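You operate a simulated robot arm through the tools that you are given. There is no shell and no other tool.

Carry out the task below with a simulated robot arm. There is one attempt and no reset: what you move stays moved.

## Task
Share out the tube lamps on the top of the bench. At the end: the teal lens pad stands on top of the brown tape roll; the green juice bottle stands where the teal lens pad stood; the yellow tube lamp that says "10W" from the top of the bench is on top of the orange key case on the top of the bench; the yellow tube lamp marked "15W" from the top of the bench is on top of the cream box (marked "FOBS") on the top of the bench; whatever was shut is shut again. Leave all else as you found it, and nothing knocked over.

It is judged by the outcome, as a careful person would: the job done as asked, and still so three seconds after it is handed in. It fails if anything else is knocked over, pushed out of place, dropped, spilled or broken.

## Robot
A 7-joint arm with a two-finger parallel gripper, fixed in place. Base frame: the origin is on the floor under the middle of its stand, x ahead of it, y to its left, z up; the work surface is at about z = 800. Units: mm, degrees, N and s.
With the tool pointing down near the work surface it reaches from about 300 to 700 mm from the base axis. Its first joint turns from -66.0 to 66.0 degrees. Payload 1.57 kg.
Tool frame: the origin (TCP) lies between the finger pads and is the grasp point; the fingertips stand 30 mm ahead of it; z points along the fingers, y is the line along which they close. Largest opening 110 mm; finger width 24, thickness 12; the body of the gripper, 48 by 112 mm, starts 78 mm behind the TCP.
Orientation is that of the tool frame in the base frame, as a unit quaternion [x, y, z, w]. With the fingers straight down and closing along the base's y, the tool's x points along the base's -x, its y along +y and its z along -z.

## Interface
- The arm moves only by the tool jog_arm. Its arguments are lists of equal length, an entry for each row: "xyz": the shift along the tool's x, y, z in units of 25 mm (1.0 is 25 mm), a list of three; "turn": the turn, a rotation vector about the tool's x, y, z in units of 6 degrees (1.0 is 6 degrees), a list of three. In form: {"xyz": [[x, y, z], ...], "turn": [[rx, ry, rz], ...]}. A call has 1 to 20 rows; each row shifts and turns the commanded pose from where the row before left it, along the tool's axes as they then stand. "claw" is the opening in per cent of the stroke, from 0 (shut) to 100 (fully open), set as the call begins (left out, the last holds). A call with a number of a shift or a turn outside -1 to 1 is refused whole. Rows are played at 5 a second. More than 50 mm and 8.6 degrees between two rows, or a gripper value outside its range, and nothing of the call is played. Where a pose cannot be reached the arm comes as near as it can. A force on the tool above 40 N (or 10 N above the force at the start of the call, whichever is more), or a blocked arm, ends the call early, and 0.2 s more pass. The fingers move at their own pace (about 108 mm/s each) and stop on an object; they squeeze with about 21 N. The grip force told is the motor's: it shows also when the fingers shut on nothing. Time passes only in rows, and 0.2 s behind the last, so rows that do not move let the fingers close. The reply holds the time, the measured pose of the TCP, the force on the tool along the base axes, the opening and the grip force, in the units named above and with some noise, with the torque about the TCP (base axes, N m) and any sound that the robot's microphone picked up.
- Cameras (640 x 400 px; columns grow to the right, rows downward): "scene" is fixed at [169.5, -393.6, 1404.9]; the picture's right is [0.82, -0.57, 0.00], its down [-0.34, -0.49, -0.80] and it looks along [0.46, 0.66, -0.60] (base axes); focal length 220 px, centre (320, 200). "wrist" rides on the gripper at [70, 16, -141] in the tool frame; the picture's right is [-0.23, 0.97, 0.00], its down [-0.86, -0.20, -0.48] and it looks along [-0.47, -0.11, 0.88] (tool axes); focal length 222 px, centre (320, 200). There is no depth. A picture from a camera that has moved, and an enlarged one, comes with that camera's place and axes in the base frame and with its lens. The place of the scene camera against the robot may be out by one fixed shift of up to 12 mm in any direction.
- get_image(camera): a new picture of that camera. No time passes.
- inspect(camera, box): a new picture of the part [left, top, right, bottom] of that camera's present view, enlarged. No time passes.
- hand_in(): hands the job in; it is judged then, once.

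Nothing tells you positions but the pictures and the camera data. Unless the task says otherwise, let go and move clear before handing in.

The tools are called after ">>>" as name(argument=value, ...) on one line, values as JSON. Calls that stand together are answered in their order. jog_arm: Moves the arm, as the interface text tells. Its arguments: {"type":"object","properties":{"xyz":{"type":"array"},"turn":{"type":"array"},"claw":{"type":"number"}},"required":["xyz","turn"]} The other tools are called the same way: get_image (camera) takes a picture; inspect (camera, box) takes an enlarged picture of a part of a camera's view; hand_in () hands the job in.

At the start:

```text
time_s: 0.0
tool_pos: [385.0, -121.3, 1220.1]
tcp_rot: [0.0, 1.0, 0.0, 0.0]
ft_force: [0.8, -0.6, -0.5]
torque: [0.01, 0.0, -0.02]
grip_width: 109.9
grasp_force: 0.0
```

scene: 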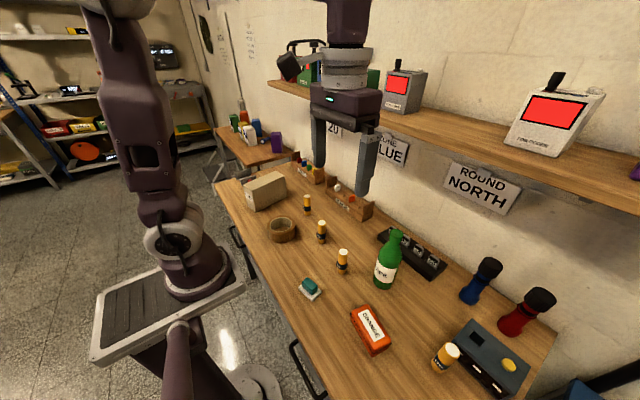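
wrist: 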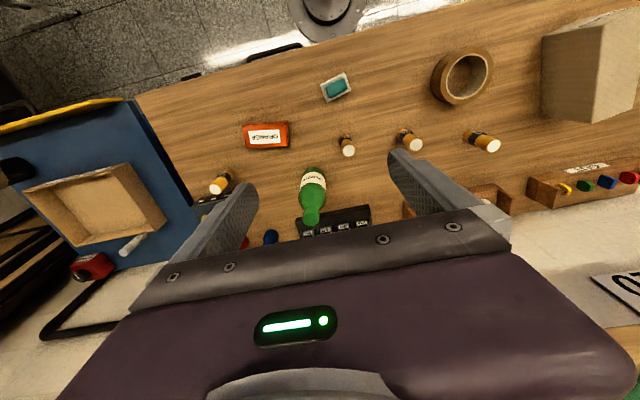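

I see a bench with a cream box, a brown tape roll, several yellow tube lamps, a teal lens pad, an orange key case and a green bottle. First I'll enlarge parts of the pictures to read labels.

>>> inspect(camera="scene", box=[220, 160, 380, 260])

>>> inspect(camera="scene", box=[280, 220, 440, 320])

>>> inspect(camera="scene", box=[340, 280, 560, 400])

>>> inspect(camera="wrist", box=[300, 60, 500, 185])

>>> inspect(camera="wrist", box=[190, 100, 390, 240])

```text
4.00 times, centred on (300, 210) of scene
camera zoom: at [169.5, -393.6, 1404.9], right [0.82, -0.57, 0.0], down [-0.34, -0.49, -0.8], along [0.46, 0.66, -0.6], focal length 878 px, centre (400, 160)
```

zoom: 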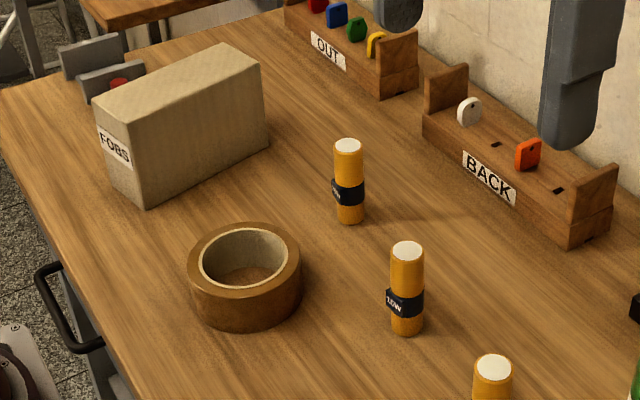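

```text
4.00 times, centred on (360, 270) of scene
camera zoom: at [169.5, -393.6, 1404.9], right [0.82, -0.57, 0.0], down [-0.34, -0.49, -0.8], along [0.46, 0.66, -0.6], focal length 878 px, centre (160, -80)
```

zoom: 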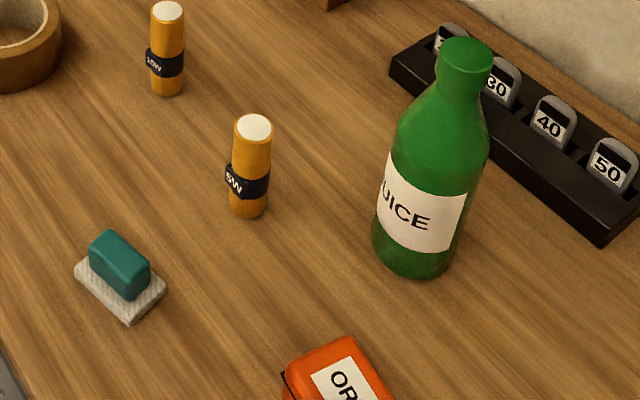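

```text
2.91 times, centred on (450, 340) of scene
camera zoom: at [169.5, -393.6, 1404.9], right [0.82, -0.57, 0.0], down [-0.34, -0.49, -0.8], along [0.46, 0.66, -0.6], focal length 639 px, centre (-58, -207)
```

zoom: 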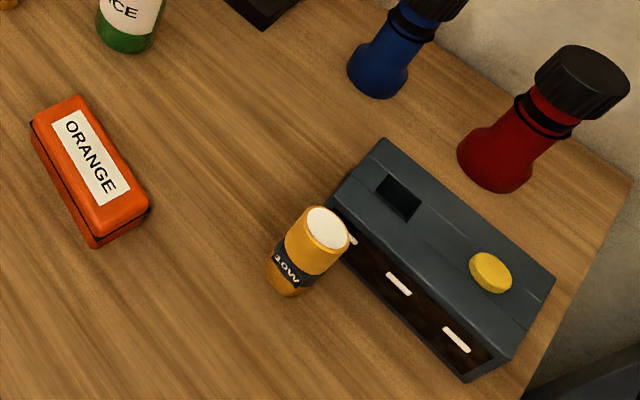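

```text
3.20 times, centred on (400, 122) of wrist
camera zoom: at [314.5, -105.2, 1361.7], right [0.23, 0.97, 0.0], down [0.86, -0.2, 0.48], along [0.47, -0.11, -0.88], focal length 711 px, centre (64, 448)
```

zoom: 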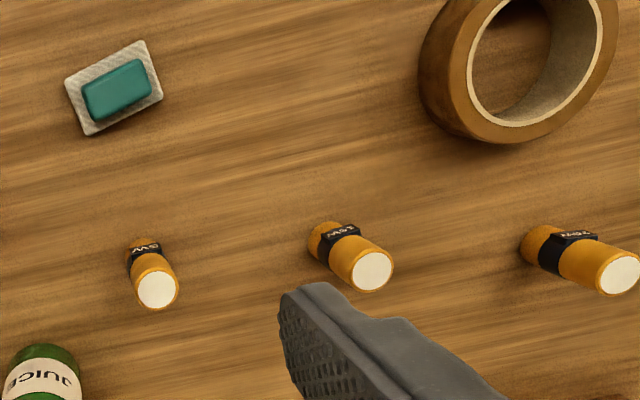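

```text
2.86 times, centred on (290, 170) of wrist
camera zoom: at [314.5, -105.2, 1361.7], right [0.23, 0.97, 0.0], down [0.86, -0.2, 0.48], along [0.47, -0.11, -0.88], focal length 635 px, centre (406, 286)
```

zoom: 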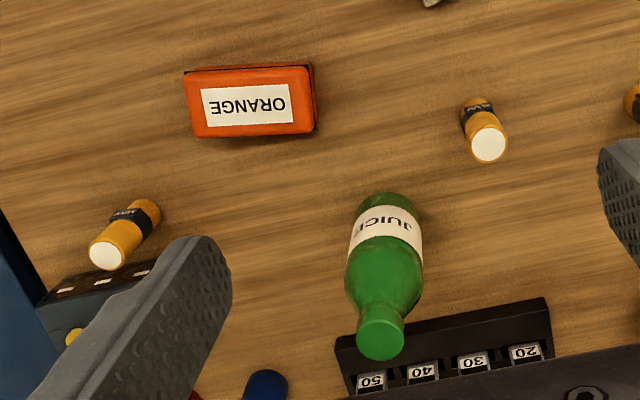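

Four lamps stand on the bench; I need a closer reading of each label before choosing.

>>> inspect(camera="scene", box=[296, 190, 336, 215])

>>> inspect(camera="scene", box=[306, 220, 346, 245])

>>> inspect(camera="scene", box=[322, 248, 362, 273])

>>> inspect(camera="scene", box=[425, 345, 465, 370])

>>> inspect(camera="wrist", box=[390, 120, 430, 145])

>>> inspect(camera="wrist", box=[460, 120, 500, 145])

>>> inspect(camera="wrist", box=[205, 160, 245, 185])

```text
16.00 times, centred on (316, 202) of scene
camera zoom: at [169.5, -393.6, 1404.9], right [0.82, -0.57, 0.0], down [-0.34, -0.49, -0.8], along [0.46, 0.66, -0.6], focal length 3512 px, centre (384, 160)
```

zoom: 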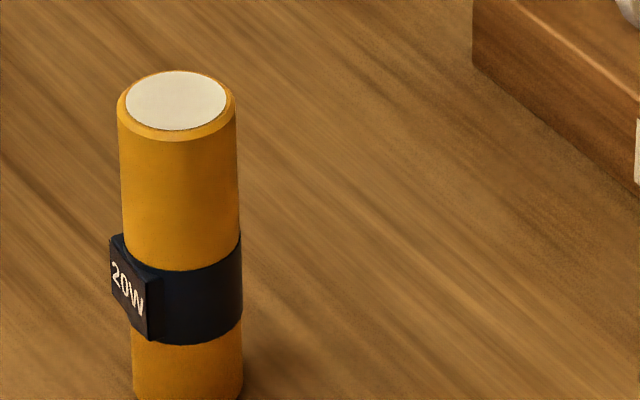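

```text
16.00 times, centred on (326, 232) of scene
camera zoom: at [169.5, -393.6, 1404.9], right [0.82, -0.57, 0.0], down [-0.34, -0.49, -0.8], along [0.46, 0.66, -0.6], focal length 3512 px, centre (224, -320)
```

zoom: 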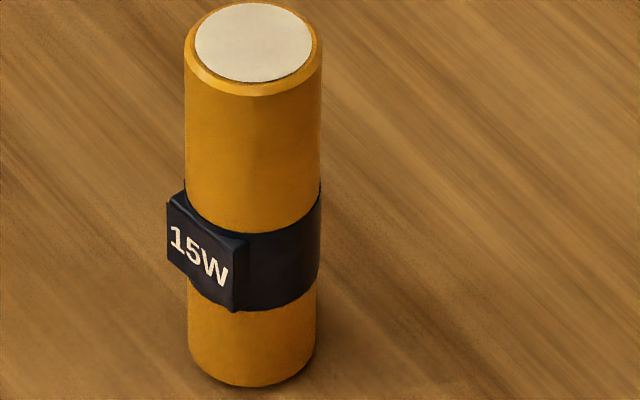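

```text
16.00 times, centred on (342, 260) of scene
camera zoom: at [169.5, -393.6, 1404.9], right [0.82, -0.57, 0.0], down [-0.34, -0.49, -0.8], along [0.46, 0.66, -0.6], focal length 3512 px, centre (-32, -768)
```

zoom: 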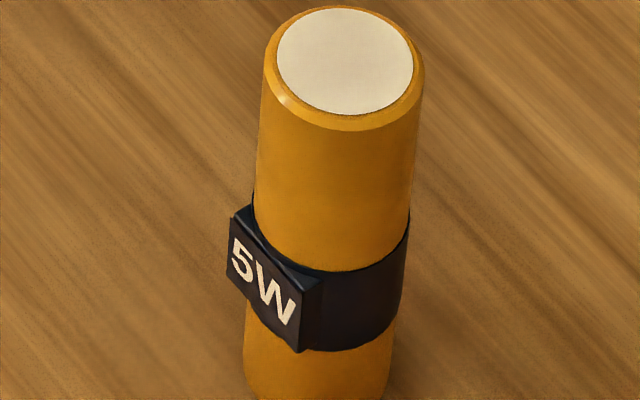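

```text
16.00 times, centred on (445, 358) of scene
camera zoom: at [169.5, -393.6, 1404.9], right [0.82, -0.57, 0.0], down [-0.34, -0.49, -0.8], along [0.46, 0.66, -0.6], focal length 3512 px, centre (-1680, -2320)
```

zoom: 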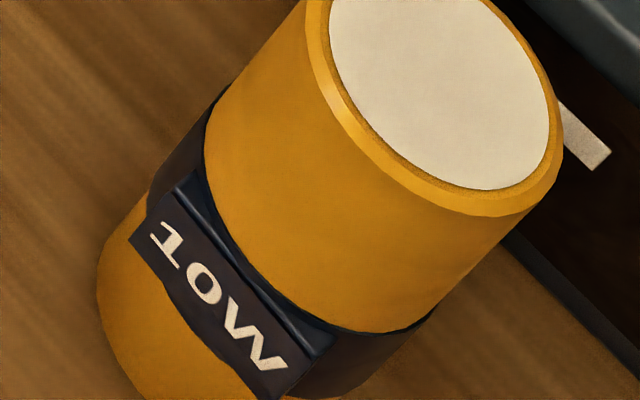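

```text
16.00 times, centred on (410, 132) of wrist
camera zoom: at [314.5, -105.2, 1361.7], right [0.23, 0.97, 0.0], down [0.86, -0.2, 0.48], along [0.47, -0.11, -0.88], focal length 3554 px, centre (-1120, 1280)
```

zoom: 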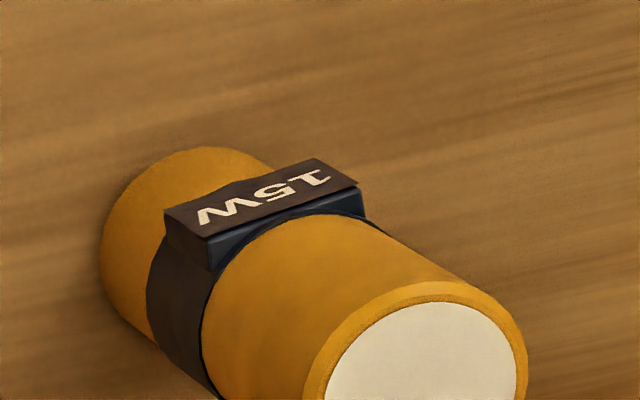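

```text
16.00 times, centred on (480, 132) of wrist
camera zoom: at [314.5, -105.2, 1361.7], right [0.23, 0.97, 0.0], down [0.86, -0.2, 0.48], along [0.47, -0.11, -0.88], focal length 3554 px, centre (-2240, 1280)
```

zoom: 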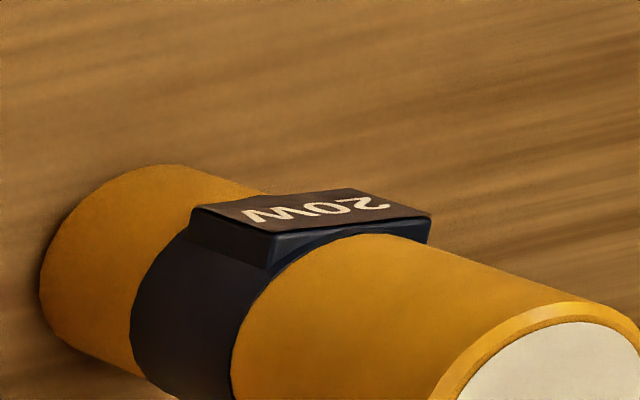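

```text
16.00 times, centred on (225, 172) of wrist
camera zoom: at [314.5, -105.2, 1361.7], right [0.23, 0.97, 0.0], down [0.86, -0.2, 0.48], along [0.47, -0.11, -0.88], focal length 3554 px, centre (1840, 640)
```

zoom: 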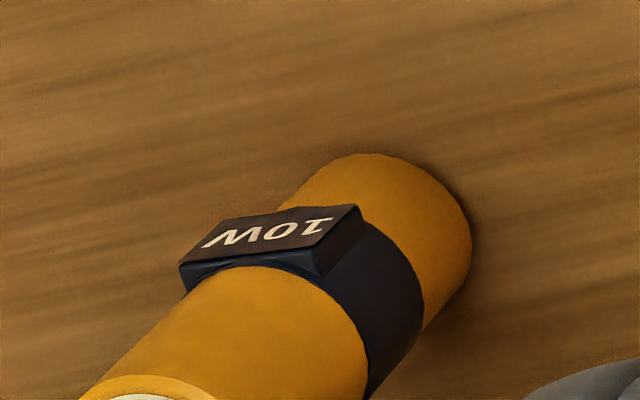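

The lamps read 20W (far), 15W, 5W and 10W (by the blue till); the pad is near (338, -74) and the tape roll near (380, 190). Next I'll come down over the pad for a closer look.

>>> jog_arm(xyz=[[0.209, 0.209, 0.978], [0.209, 0.209, 0.978], [0.209, 0.209, 0.978], [0.209, 0.209, 0.978], [0.209, 0.209, 0.978], [0.209, 0.209, 0.978], [0.209, 0.209, 0.978], [0.209, 0.209, 0.978], [0.209, 0.209, 0.978], [0, 0, 0]], turn=[[0, 0, 0], [0, 0, 0], [0, 0, 0], [0, 0, 0], [0, 0, 0], [0, 0, 0], [0, 0, 0], [0, 0, 0], [0, 0, 0], [0, 0, 0]])

```text
time_s: 2.2
tool_pos: [338.4, -73.6, 999.8]
tcp_rot: [0.001, 1.0, 0.001, 0.0]
ft_force: [0.2, -0.1, 0.3]
torque: [0.0, -0.04, 0.0]
grip_width: 109.9
grasp_force: 0.0
```

The arm reached the viewing pose over the pad. I'll take pictures from here.

>>> get_image(camera="wrist")

>>> inspect(camera="wrist", box=[260, 80, 380, 155])

>>> get_image(camera="scene")

```text
taken
camera wrist: at [267.4, -58.2, 1141.1], right [0.23, 0.97, 0.0], down [0.85, -0.2, 0.48], along [0.47, -0.11, -0.88], focal length 222 px, centre (320, 200)
```

wrist: 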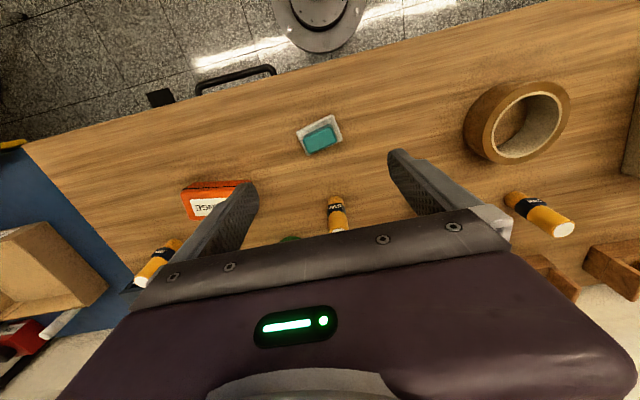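

```text
5.33 times, centred on (320, 118) of wrist
camera zoom: at [267.4, -58.2, 1141.1], right [0.23, 0.97, 0.0], down [0.85, -0.2, 0.48], along [0.47, -0.11, -0.88], focal length 1185 px, centre (320, 640)
```

zoom: 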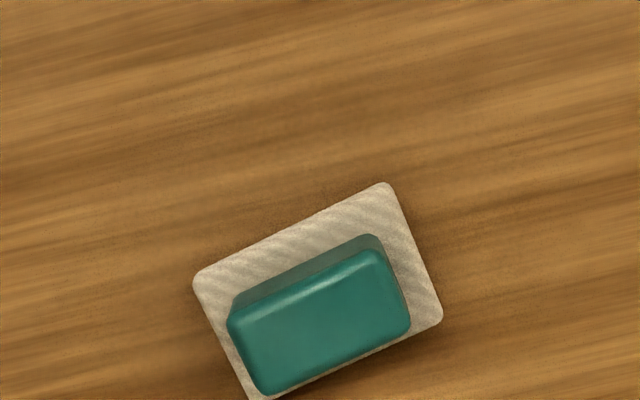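

```text
taken
```

scene: 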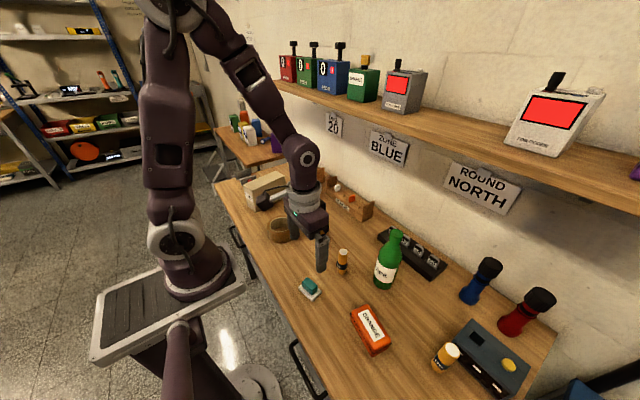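

The pad is in full view at about (338, -74). I'll zoom in on it and on the tape roll to measure both.

>>> inspect(camera="wrist", box=[280, 105, 360, 155])

>>> inspect(camera="wrist", box=[440, 70, 600, 170])

>>> inspect(camera="scene", box=[290, 270, 330, 305])

```text
8.00 times, centred on (320, 130) of wrist
camera zoom: at [267.4, -58.2, 1141.1], right [0.23, 0.97, 0.0], down [0.85, -0.2, 0.48], along [0.47, -0.11, -0.88], focal length 1777 px, centre (320, 760)
```

zoom: 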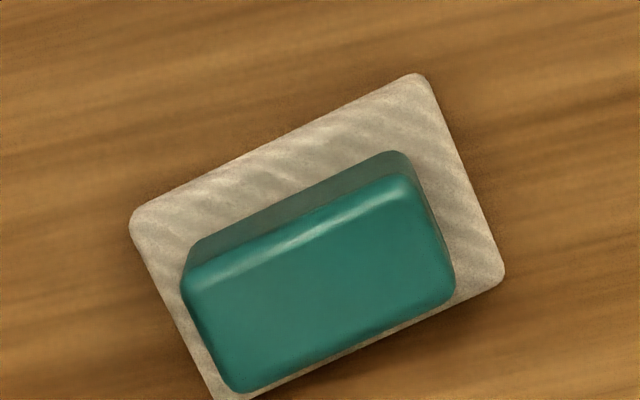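

```text
4.00 times, centred on (520, 120) of wrist
camera zoom: at [267.4, -58.2, 1141.1], right [0.23, 0.97, 0.0], down [0.85, -0.2, 0.48], along [0.47, -0.11, -0.88], focal length 888 px, centre (-480, 520)
```

zoom: 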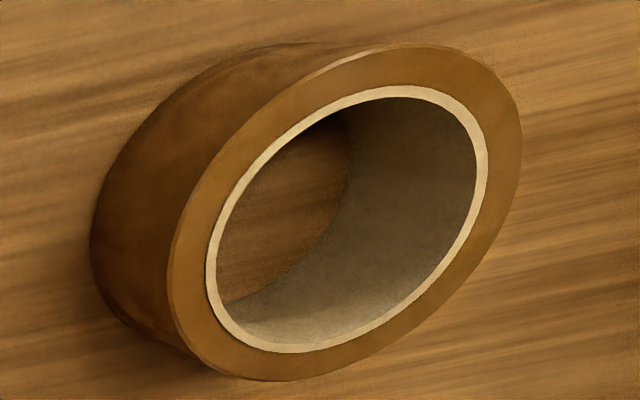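

```text
11.43 times, centred on (310, 288) of scene
camera zoom: at [169.5, -393.6, 1404.9], right [0.82, -0.57, 0.0], down [-0.34, -0.49, -0.8], along [0.46, 0.66, -0.6], focal length 2509 px, centre (434, -800)
```

zoom: 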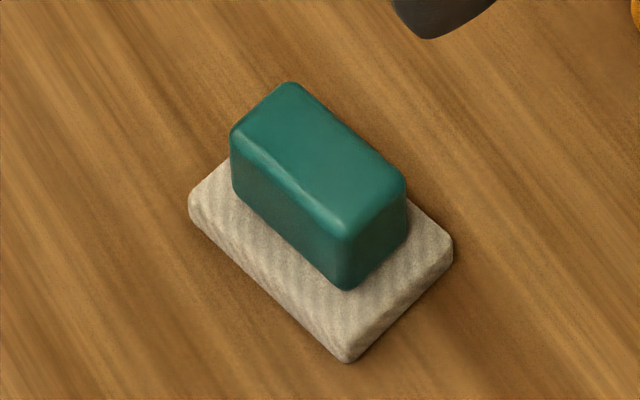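

The pad's centre is about (338.5, -75), its long axis turned some 13° from base y, and its top near z 837. Next I'll move along the bench to look at the tape roll and the cream box.

>>> jog_arm(xyz=[[0.05, 0.99, 0], [0.05, 0.99, 0], [0.05, 0.99, 0], [0.05, 0.99, 0], [0.05, 0.99, 0], [0.05, 0.99, 0], [0.05, 0.99, 0], [0.05, 0.99, 0], [0.05, 0.99, 0], [0.05, 0.99, 0], [0.05, 0.99, 0], [0, 0, 0]], turn=[[0, 0, 0], [0, 0, 0], [0, 0, 0], [0, 0, 0], [0, 0, 0], [0, 0, 0], [0, 0, 0], [0, 0, 0], [0, 0, 0], [0, 0, 0], [0, 0, 0], [0, 0, 0]])

>>> get_image(camera="wrist")

>>> inspect(camera="wrist", box=[240, 80, 400, 180])

>>> inspect(camera="wrist", box=[380, 20, 620, 170])

```text
time_s: 4.8
tool_pos: [326.4, 200.2, 999.6]
tcp_rot: [0.0, 1.0, -0.001, 0.0]
ft_force: [-0.4, 0.4, -0.2]
torque: [0.01, 0.0, 0.02]
grip_width: 110.0
grasp_force: 0.0
```

```text
taken
camera wrist: at [254.7, 214.9, 1141.9], right [0.23, 0.97, 0.0], down [0.86, -0.2, 0.48], along [0.47, -0.11, -0.88], focal length 222 px, centre (320, 200)
```

wrist: 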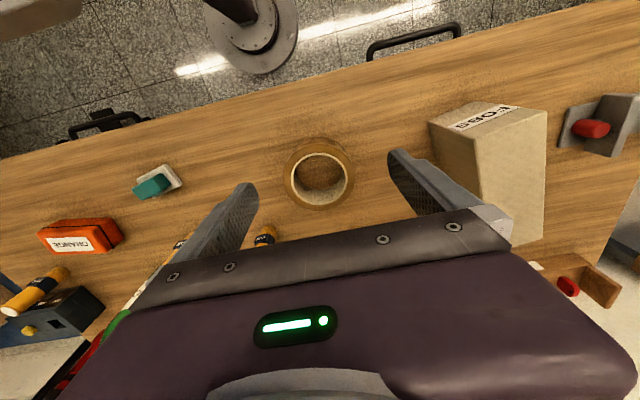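

```text
4.00 times, centred on (320, 130) of wrist
camera zoom: at [254.7, 214.9, 1141.9], right [0.23, 0.97, 0.0], down [0.86, -0.2, 0.48], along [0.47, -0.11, -0.88], focal length 888 px, centre (320, 480)
```

zoom: 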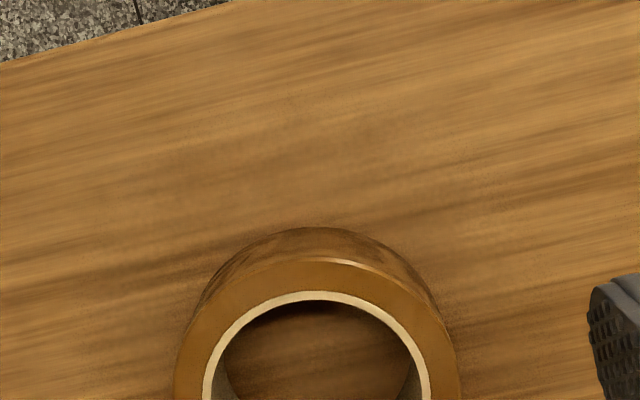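

```text
2.67 times, centred on (500, 95) of wrist
camera zoom: at [254.7, 214.9, 1141.9], right [0.23, 0.97, 0.0], down [0.86, -0.2, 0.48], along [0.47, -0.11, -0.88], focal length 592 px, centre (-160, 480)
```

zoom: 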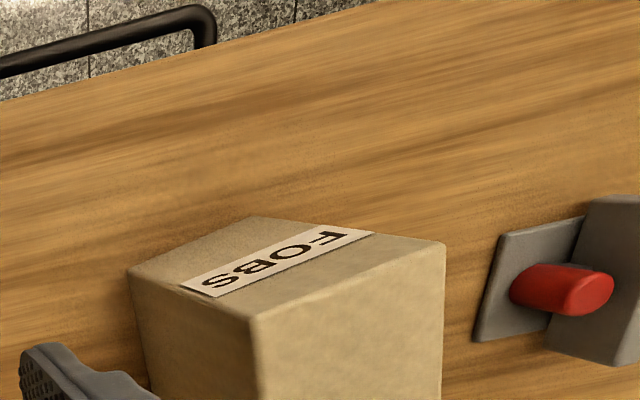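

The tape roll is under the gripper and the cream box to the right. I'll zoom in on each.

>>> inspect(camera="wrist", box=[260, 125, 380, 215])

>>> inspect(camera="wrist", box=[410, 80, 570, 250])

>>> inspect(camera="scene", box=[220, 160, 320, 250])

```text
4.44 times, centred on (320, 170) of wrist
camera zoom: at [254.7, 214.9, 1141.9], right [0.23, 0.97, 0.0], down [0.86, -0.2, 0.48], along [0.47, -0.11, -0.88], focal length 987 px, centre (320, 333)
```

zoom: 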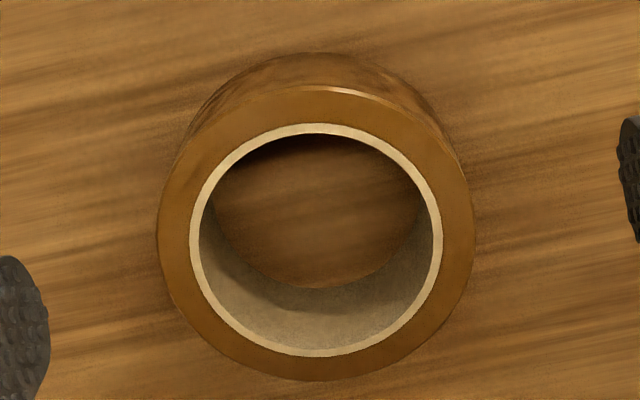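

```text
2.35 times, centred on (490, 165) of wrist
camera zoom: at [254.7, 214.9, 1141.9], right [0.23, 0.97, 0.0], down [0.86, -0.2, 0.48], along [0.47, -0.11, -0.88], focal length 523 px, centre (-80, 282)
```

zoom: 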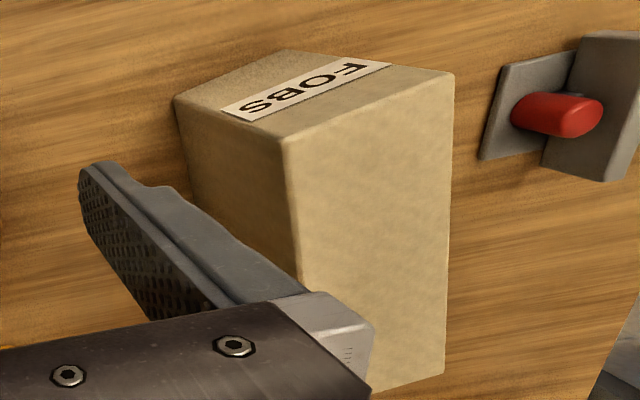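

```text
4.44 times, centred on (270, 205) of scene
camera zoom: at [169.5, -393.6, 1404.9], right [0.82, -0.57, 0.0], down [-0.34, -0.49, -0.8], along [0.46, 0.66, -0.6], focal length 976 px, centre (542, 178)
```

zoom: 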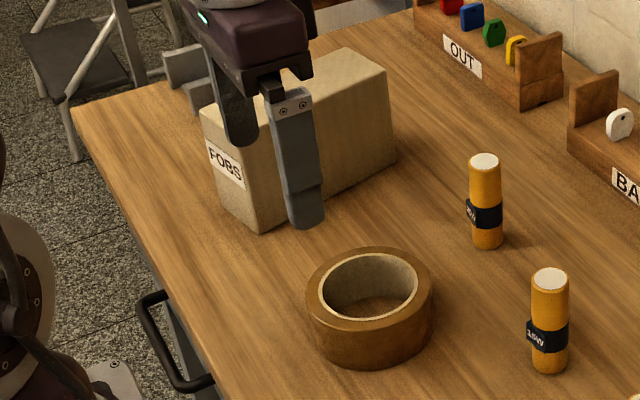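

The tape roll's centre is near (379.5, 185.5): top z 844, outer radius 52, hole radius 38, so the pad has to sit offset on the rim. The cream box top is near (422, 406) at z 911. Now I go back over the pad and line up with it.

>>> jog_arm(xyz=[[-0.0403, -0.917, 0.232], [-0.0403, -0.917, 0.232], [-0.0403, -0.917, 0.232], [-0.0403, -0.917, 0.232], [-0.0403, -0.917, 0.232], [-0.0403, -0.917, 0.232], [-0.0403, -0.917, 0.232], [-0.0403, -0.917, 0.232], [-0.0403, -0.917, 0.232], [-0.0403, -0.917, 0.232], [-0.0403, -0.917, 0.232], [-0.0403, -0.917, 0.232], [0, 0, 0], [0, 0, 0], [0, 0, 0], [0, 0, 0]], turn=[[0, 0, 0], [0, 0, 0], [0, 0, 0], [0, 0, 0], [0, 0, 0], [0, 0, 0], [0, 0, 0], [0, 0, 0], [0, 0, 0], [0, 0, 0], [0, 0, 0], [0, 0, 0], [0, 0, -0.711], [0, 0, -0.711], [0, 0, -0.711], [0, 0, 0]])

>>> get_image(camera="wrist")

>>> inspect(camera="wrist", box=[240, 110, 400, 210])

```text
time_s: 8.2
tool_pos: [337.5, -77.6, 931.3]
tcp_rot: [-0.112, 0.994, 0.0, 0.0]
ft_force: [0.5, -0.7, 0.0]
torque: [-0.01, 0.0, -0.03]
grip_width: 109.7
grasp_force: 0.1
```

```text
taken
camera wrist: at [264.7, -76.9, 1073.2], right [0.0, 1.0, 0.0], down [0.88, 0.0, 0.48], along [0.48, 0.0, -0.88], focal length 222 px, centre (320, 200)
```

wrist: 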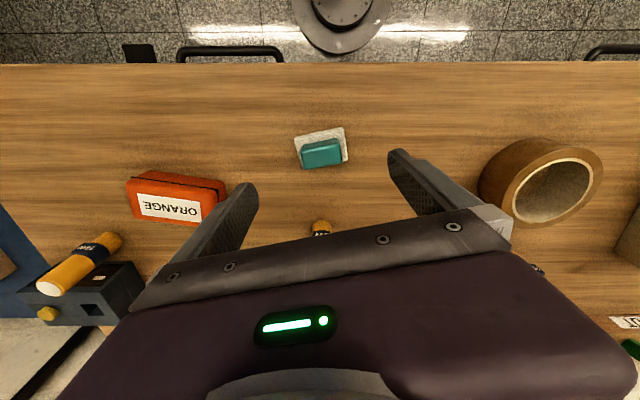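

```text
4.00 times, centred on (320, 160) of wrist
camera zoom: at [264.7, -76.9, 1073.2], right [0.0, 1.0, 0.0], down [0.88, 0.0, 0.48], along [0.48, 0.0, -0.88], focal length 888 px, centre (320, 360)
```

zoom: 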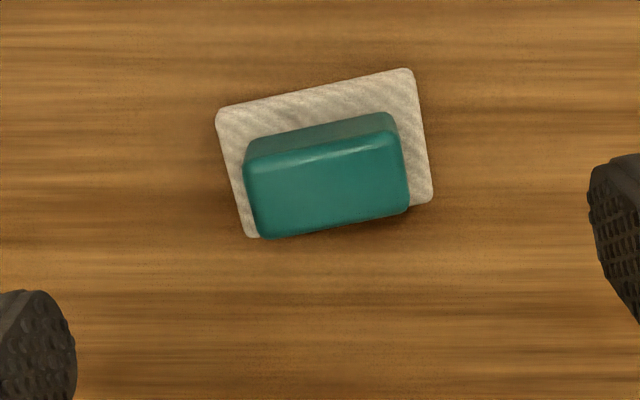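

The fingers are aligned with the pad and only need about 2 mm of correction. I'll descend until the fingertips are just above the grey plate.

>>> jog_arm(xyz=[[-0.076, 0.064, 0.8], [0, 0, 0.8], [0, 0, 0.8], [0, 0, 0.7], [0, 0, 0.43], [0, 0, 0]], turn=[[0, 0, 0], [0, 0, 0], [0, 0, 0], [0, 0, 0], [0, 0, 0], [0, 0, 0]])

>>> get_image(camera="wrist")

>>> inspect(camera="scene", box=[270, 240, 370, 320])

```text
time_s: 9.6
tool_pos: [338.1, -72.4, 841.3]
tcp_rot: [-0.111, 0.994, 0.0, 0.001]
ft_force: [-0.3, 0.0, 0.2]
torque: [0.03, 0.01, 0.01]
grip_width: 110.3
grasp_force: 0.1
```

```text
taken
camera wrist: at [264.9, -73.4, 983.7], right [0.01, 1.0, 0.0], down [0.88, 0.0, 0.48], along [0.48, 0.0, -0.88], focal length 222 px, centre (320, 200)
```

wrist: 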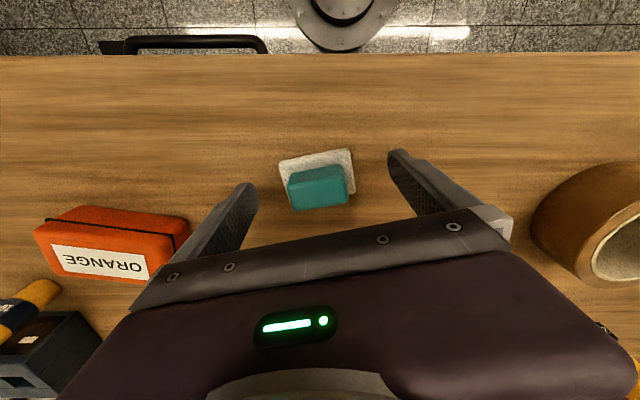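

```text
5.00 times, centred on (320, 280) of scene
camera zoom: at [169.5, -393.6, 1404.9], right [0.82, -0.57, 0.0], down [-0.34, -0.49, -0.8], along [0.46, 0.66, -0.6], focal length 1098 px, centre (320, -200)
```

zoom: 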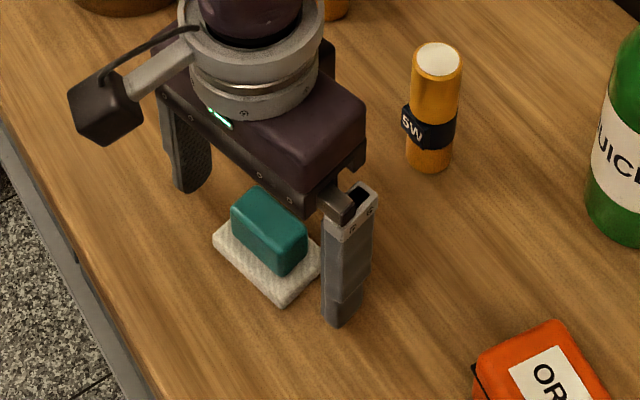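

The block is centred between the fingers and the tips hang just above the plate. I'll close on it.

>>> jog_arm(xyz=[[0, 0, 0], [0, 0, 0], [0, 0, 0], [0, 0, 0], [0, 0, 0]], turn=[[0, 0, 0], [0, 0, 0], [0, 0, 0], [0, 0, 0], [0, 0, 0]], claw=0)

>>> inspect(camera="scene", box=[270, 240, 370, 320])

>>> inspect(camera="wrist", box=[260, 130, 380, 220])

```text
time_s: 10.8
tool_pos: [336.6, -73.7, 842.3]
tcp_rot: [-0.112, 0.994, 0.001, 0.0]
ft_force: [-0.2, -0.3, 1.4]
torque: [-0.01, 0.0, -0.01]
grip_width: 43.1
grasp_force: 21.0
```

```text
5.00 times, centred on (320, 280) of scene
camera zoom: at [169.5, -393.6, 1404.9], right [0.82, -0.57, 0.0], down [-0.34, -0.49, -0.8], along [0.46, 0.66, -0.6], focal length 1098 px, centre (320, -200)
```

zoom: 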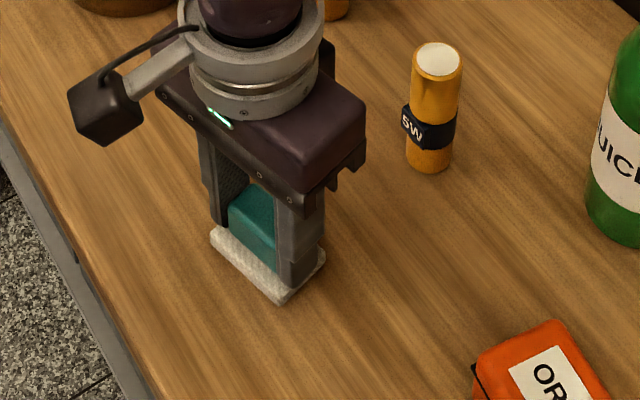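

```text
4.44 times, centred on (320, 175) of wrist
camera zoom: at [264.8, -73.4, 983.9], right [0.01, 1.0, 0.0], down [0.88, 0.0, 0.48], along [0.48, 0.0, -0.88], focal length 987 px, centre (320, 311)
```

zoom: 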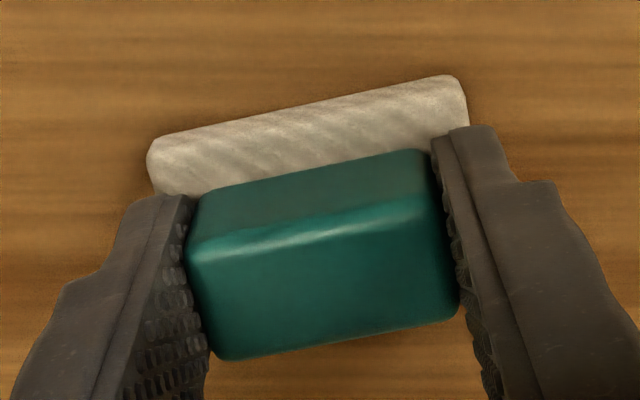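

The pad is gripped at 43 mm. I'll lift it, undo the yaw and carry it over above the near rim of the tape roll.

>>> jog_arm(xyz=[[0, 0, -0.4], [0, 0, -0.8], [0, 0, -0.95], [0, 0, -0.95], [0, 0, -0.95], [0, 0, -0.65], [0, 0, 0], [0, 0, 0], [0, 0, 0], [0, 0, 0]], turn=[[0, 0, 0], [0, 0, 0], [0, 0, 0], [0, 0, 0], [0, 0, 0], [0, 0, 0], [0, 0, 0.711], [0, 0, 0.711], [0, 0, 0.711], [0, 0, 0]])

>>> get_image(camera="wrist")

```text
time_s: 13.0
tool_pos: [339.3, -73.0, 960.6]
tcp_rot: [0.001, 1.0, 0.001, 0.0]
ft_force: [0.4, -0.5, 0.3]
torque: [0.0, -0.05, 0.01]
grip_width: 0.1
grasp_force: 21.4
```

```text
taken
camera wrist: at [267.8, -57.7, 1101.8], right [0.23, 0.97, 0.0], down [0.85, -0.2, 0.48], along [0.47, -0.11, -0.88], focal length 222 px, centre (320, 200)
```

wrist: 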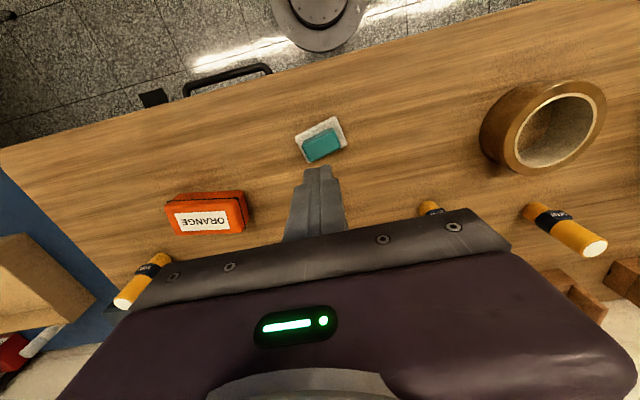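

The fingers are shut at 0 mm and the pad is still on the bench: the smooth teal block slipped out as I lifted. I'll check the pad is still upright and whether it moved.

>>> inspect(camera="wrist", box=[280, 105, 360, 170])

>>> inspect(camera="scene", box=[290, 270, 330, 305])

```text
6.15 times, centred on (320, 138) of wrist
camera zoom: at [267.8, -57.7, 1101.8], right [0.23, 0.97, 0.0], down [0.85, -0.2, 0.48], along [0.47, -0.11, -0.88], focal length 1367 px, centre (320, 585)
```

zoom: 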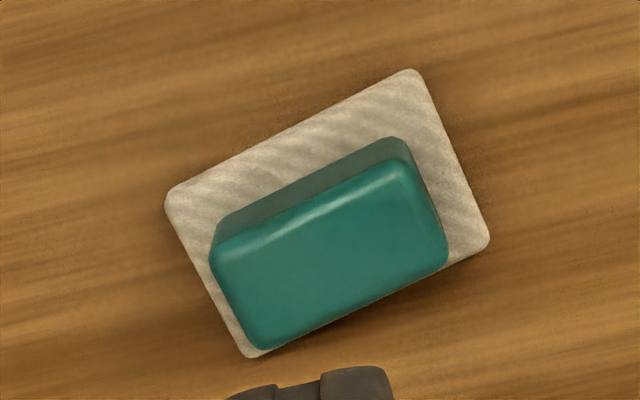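

```text
11.43 times, centred on (310, 288) of scene
camera zoom: at [169.5, -393.6, 1404.9], right [0.82, -0.57, 0.0], down [-0.34, -0.49, -0.8], along [0.46, 0.66, -0.6], focal length 2509 px, centre (434, -800)
```

zoom: 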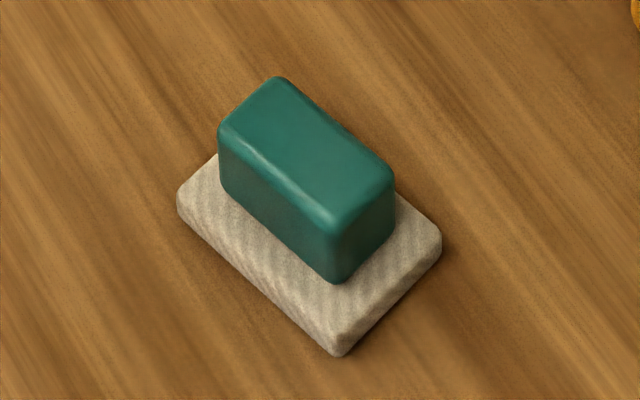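

The pad stands upright, shifted about 3–4 mm to near (336.7, -72.2); its original spot (338.4, -75) stays my target for the bottle. The grey plate looks rough, so this time I'll grip the plate's edges near the bench.

>>> jog_arm(xyz=[[0, 0, 0], [0, 0, 0], [0, 0, 0], [0.051, 0.061, 0], [0, 0, 0.9], [0, 0, 0.9], [0, 0, 0.9], [0, 0, 0.9], [0, 0, 0.8], [0, 0, 0.5], [0, 0, 0]], turn=[[0, 0, -0.74], [0, 0, -0.74], [0, 0, -0.74], [0, 0, 0], [0, 0, 0], [0, 0, 0], [0, 0, 0], [0, 0, 0], [0, 0, 0], [0, 0, 0], [0, 0, 0]], claw=100)

>>> inspect(camera="wrist", box=[240, 120, 400, 240])

>>> inspect(camera="scene", box=[270, 240, 370, 320])

```text
time_s: 15.4
tool_pos: [336.3, -71.2, 836.9]
tcp_rot: [-0.116, 0.993, 0.0, 0.0]
ft_force: [0.4, -0.3, -0.1]
torque: [0.0, 0.01, 0.03]
grip_width: 110.2
grasp_force: 0.1
```

```text
3.33 times, centred on (320, 180) of wrist
camera zoom: at [264.0, -72.4, 979.0], right [0.0, 1.0, 0.0], down [0.88, 0.0, 0.48], along [0.48, 0.0, -0.88], focal length 740 px, centre (320, 267)
```

zoom: 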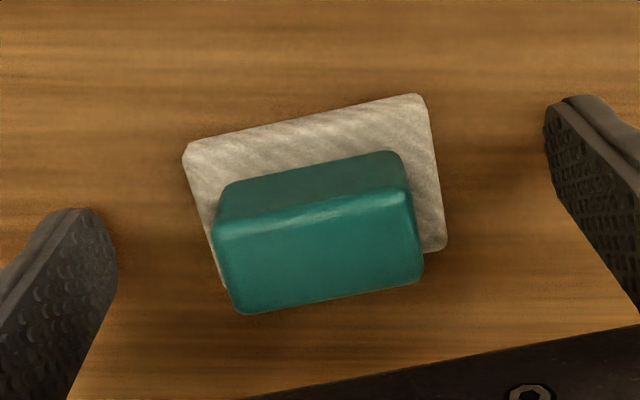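

```text
5.00 times, centred on (320, 280) of scene
camera zoom: at [169.5, -393.6, 1404.9], right [0.82, -0.57, 0.0], down [-0.34, -0.49, -0.8], along [0.46, 0.66, -0.6], focal length 1098 px, centre (320, -200)
```

zoom: 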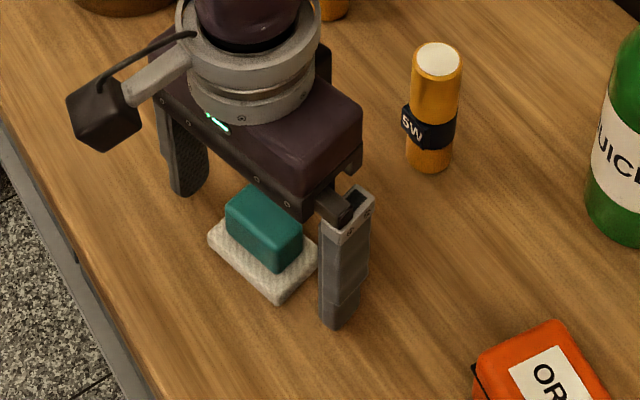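

The plate is centred between the fingers. I'll lower about 4 mm more so the tips sit at plate level, then close.

>>> jog_arm(xyz=[[0, 0, 0.1], [0, 0, 0.08], [0, 0, 0]], turn=[[0, 0, 0], [0, 0, 0], [0, 0, 0]])

>>> jog_arm(xyz=[[0, 0, 0], [0, 0, 0], [0, 0, 0], [0, 0, 0], [0, 0, 0]], turn=[[0, 0, 0], [0, 0, 0], [0, 0, 0], [0, 0, 0], [0, 0, 0]], claw=0)

>>> inspect(camera="wrist", box=[240, 120, 400, 240])

>>> inspect(camera="scene", box=[270, 240, 370, 320])

```text
time_s: 16.2
tool_pos: [336.9, -72.6, 833.6]
tcp_rot: [-0.116, 0.993, 0.0, 0.0]
ft_force: [-0.7, -0.2, 0.2]
torque: [0.05, 0.02, -0.02]
grip_width: 109.9
grasp_force: 0.0
```

```text
time_s: 17.4
tool_pos: [336.0, -72.3, 833.6]
tcp_rot: [-0.115, 0.993, 0.0, -0.001]
ft_force: [-0.3, -0.1, -0.6]
torque: [0.01, -0.01, 0.0]
grip_width: 58.6
grasp_force: 20.7
```

```text
3.33 times, centred on (320, 180) of wrist
camera zoom: at [264.2, -73.6, 975.2], right [0.0, 1.0, 0.0], down [0.88, 0.0, 0.48], along [0.48, 0.0, -0.88], focal length 740 px, centre (320, 267)
```

zoom: 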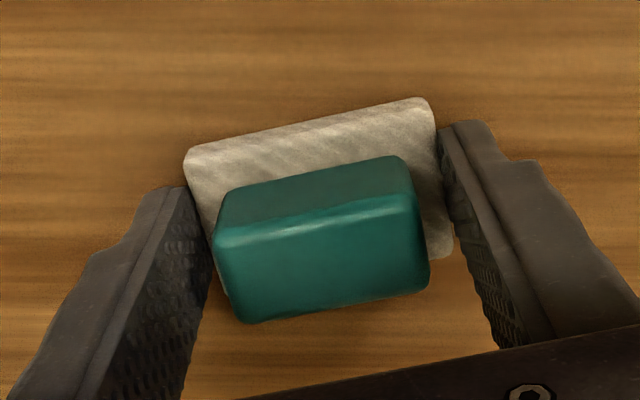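

```text
5.00 times, centred on (320, 280) of scene
camera zoom: at [169.5, -393.6, 1404.9], right [0.82, -0.57, 0.0], down [-0.34, -0.49, -0.8], along [0.46, 0.66, -0.6], focal length 1098 px, centre (320, -200)
```

zoom: 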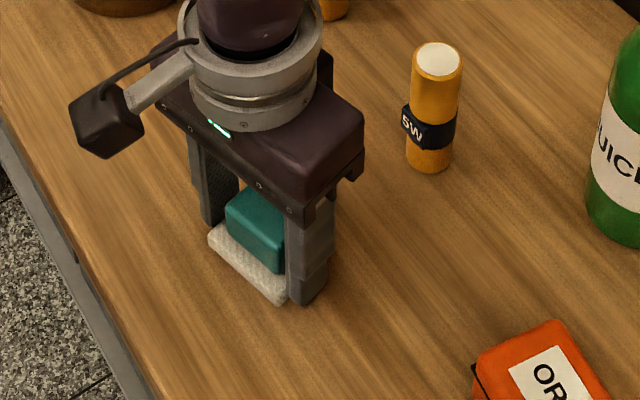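

The plate is held at 58.6 mm. I'll lift slowly a little to test the grip.

>>> jog_arm(xyz=[[0, 0, -0.15], [0, 0, -0.3], [0, 0, -0.4], [0, 0, 0]], turn=[[0, 0, 0], [0, 0, 0], [0, 0, 0], [0, 0, 0]])

>>> inspect(camera="scene", box=[270, 240, 370, 320])

>>> inspect(camera="wrist", box=[240, 120, 400, 240])

```text
time_s: 18.4
tool_pos: [335.8, -73.0, 857.2]
tcp_rot: [-0.116, 0.993, 0.0, 0.0]
ft_force: [-0.2, 0.9, -0.3]
torque: [0.0, 0.02, 0.01]
grip_width: 59.2
grasp_force: 20.9
```

```text
5.00 times, centred on (320, 280) of scene
camera zoom: at [169.5, -393.6, 1404.9], right [0.82, -0.57, 0.0], down [-0.34, -0.49, -0.8], along [0.46, 0.66, -0.6], focal length 1098 px, centre (320, -200)
```

zoom: 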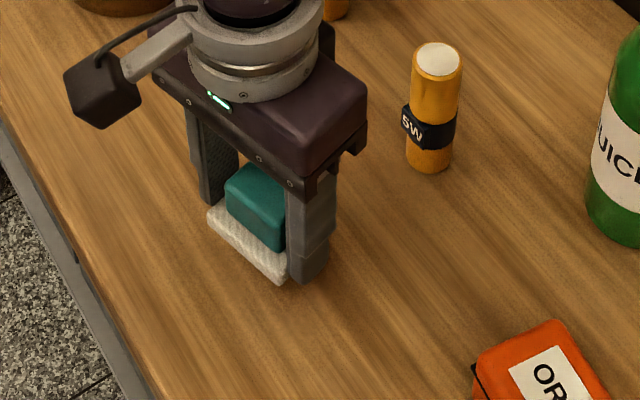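

```text
3.33 times, centred on (320, 180) of wrist
camera zoom: at [264.6, -74.5, 997.7], right [0.0, 1.0, 0.0], down [0.88, 0.0, 0.48], along [0.48, 0.0, -0.88], focal length 740 px, centre (320, 267)
```

zoom: 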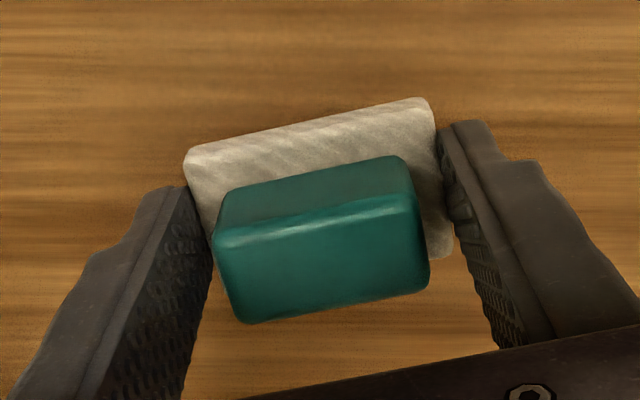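

The pad is held firmly by its plate. I'll raise it, undo the yaw and carry it to above the near rim of the tape roll.

>>> jog_arm(xyz=[[0, 0, -0.5], [0, 0, -0.8], [0, 0, -0.8], [0, 0, -0.8], [0, 0, -0.7], [0, 0, -0.3], [0, 0, 0], [0, 0, 0], [0, 0, 0], [0, 0, 0], [0, 0, 0]], turn=[[0, 0, 0], [0, 0, 0], [0, 0, 0], [0, 0, 0], [0, 0, 0], [0, 0, 0], [0, 0, 0.555], [0, 0, 0.555], [0, 0, 0.555], [0, 0, 0.555], [0, 0, 0]])

>>> get_image(camera="wrist")

```text
time_s: 20.8
tool_pos: [336.5, -72.9, 952.0]
tcp_rot: [0.0, 1.0, 0.0, 0.0]
ft_force: [0.7, -0.4, 0.3]
torque: [0.02, -0.01, -0.01]
grip_width: 59.2
grasp_force: 21.0
```

```text
taken
camera wrist: at [265.8, -57.4, 1093.3], right [0.23, 0.97, 0.0], down [0.85, -0.2, 0.48], along [0.47, -0.11, -0.88], focal length 222 px, centre (320, 200)
```

wrist: 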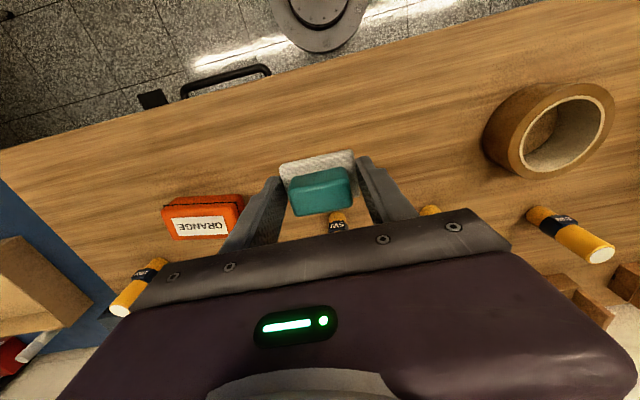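

The pad is held level. I'll carry it across to the roll now.

>>> jog_arm(xyz=[[-0.0175, 0.5, 0], [-0.0175, 0.9, 0], [-0.0175, 0.98, 0], [-0.0175, 0.98, 0], [-0.0175, 0.98, 0], [-0.0175, 0.98, 0], [-0.0175, 0.98, 0], [-0.0175, 0.98, 0], [-0.0175, 0.98, 0], [-0.0175, 0.98, 0], [-0.0175, 0.8, 0], [0, 0.3, 0], [0, 0, 0]], turn=[[0, 0, 0], [0, 0, 0], [0, 0, 0], [0, 0, 0], [0, 0, 0], [0, 0, 0], [0, 0, 0], [0, 0, 0], [0, 0, 0], [0, 0, 0], [0, 0, 0], [0, 0, 0], [0, 0, 0]])

>>> get_image(camera="wrist")

>>> get_image(camera="scene")

>>> inspect(camera="wrist", box=[240, 120, 400, 240])

```text
time_s: 23.6
tool_pos: [341.7, 185.6, 952.3]
tcp_rot: [0.0, 1.0, 0.0, 0.0]
ft_force: [0.0, 0.4, -0.5]
torque: [0.04, -0.01, -0.01]
grip_width: 58.8
grasp_force: 20.9
```

```text
taken
camera wrist: at [271.1, 200.9, 1093.4], right [0.23, 0.97, 0.0], down [0.86, -0.2, 0.48], along [0.47, -0.11, -0.88], focal length 222 px, centre (320, 200)
```

wrist: 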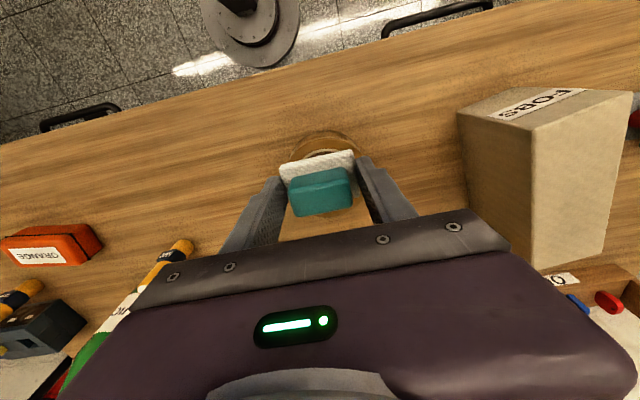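

```text
taken
```

scene: 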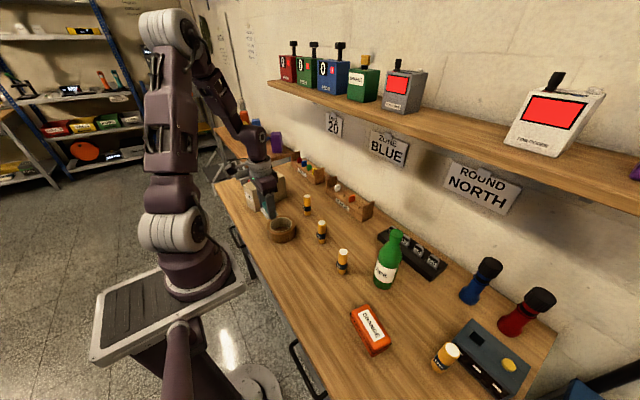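

```text
3.33 times, centred on (320, 180) of wrist
camera zoom: at [271.1, 200.9, 1093.4], right [0.23, 0.97, 0.0], down [0.86, -0.2, 0.48], along [0.47, -0.11, -0.88], focal length 740 px, centre (320, 267)
```

zoom: 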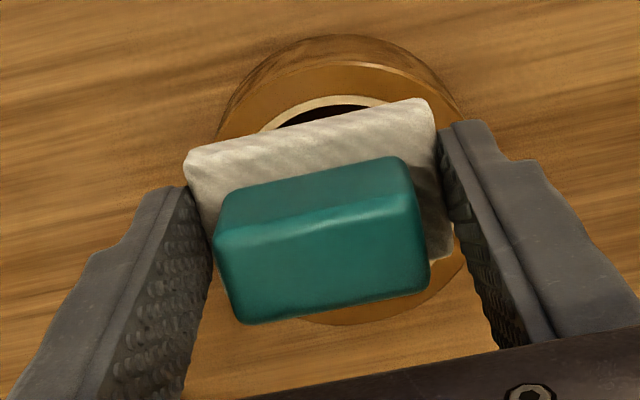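

The pad is right over the near rim of the roll, centred about 38 mm out from the hole's middle. I'll lower it in stages.

>>> jog_arm(xyz=[[0, 0, 0.6], [0, 0, 0.9], [0, 0, 0.8], [0, 0, 0.4], [0, 0, 0]], turn=[[0, 0, 0], [0, 0, 0], [0, 0, 0], [0, 0, 0], [0, 0, 0]])

>>> inspect(camera="scene", box=[230, 190, 330, 260])

>>> inspect(camera="wrist", box=[240, 120, 400, 240])

```text
time_s: 24.8
tool_pos: [340.7, 184.7, 883.4]
tcp_rot: [0.0, 1.0, 0.0, 0.0]
ft_force: [-0.6, -0.7, 0.2]
torque: [-0.02, -0.01, 0.04]
grip_width: 59.1
grasp_force: 21.4
```

```text
5.71 times, centred on (280, 225) of scene
camera zoom: at [169.5, -393.6, 1404.9], right [0.82, -0.57, 0.0], down [-0.34, -0.49, -0.8], along [0.46, 0.66, -0.6], focal length 1254 px, centre (549, 57)
```

zoom: 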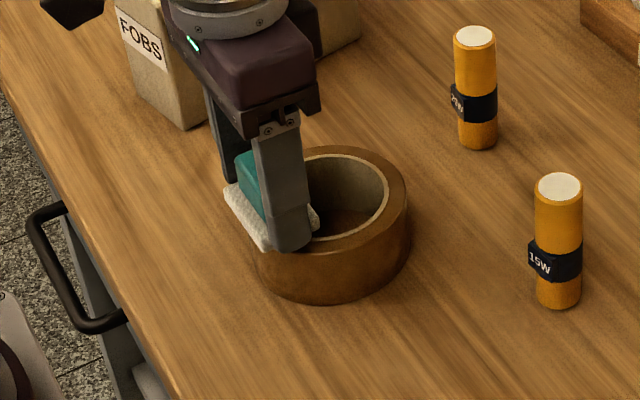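

```text
3.33 times, centred on (320, 180) of wrist
camera zoom: at [270.8, 200.9, 1025.7], right [0.23, 0.97, 0.0], down [0.86, -0.2, 0.48], along [0.47, -0.11, -0.88], focal length 740 px, centre (320, 267)
```

zoom: 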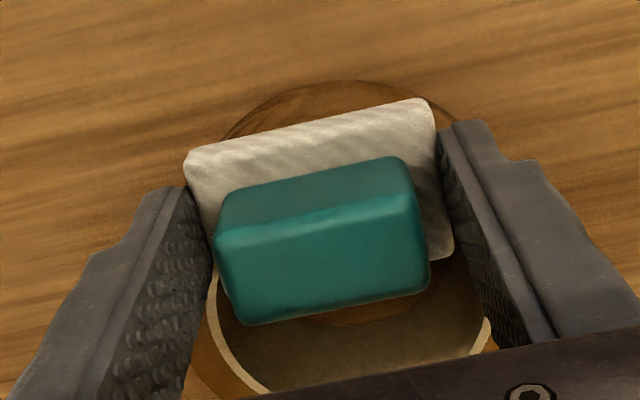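

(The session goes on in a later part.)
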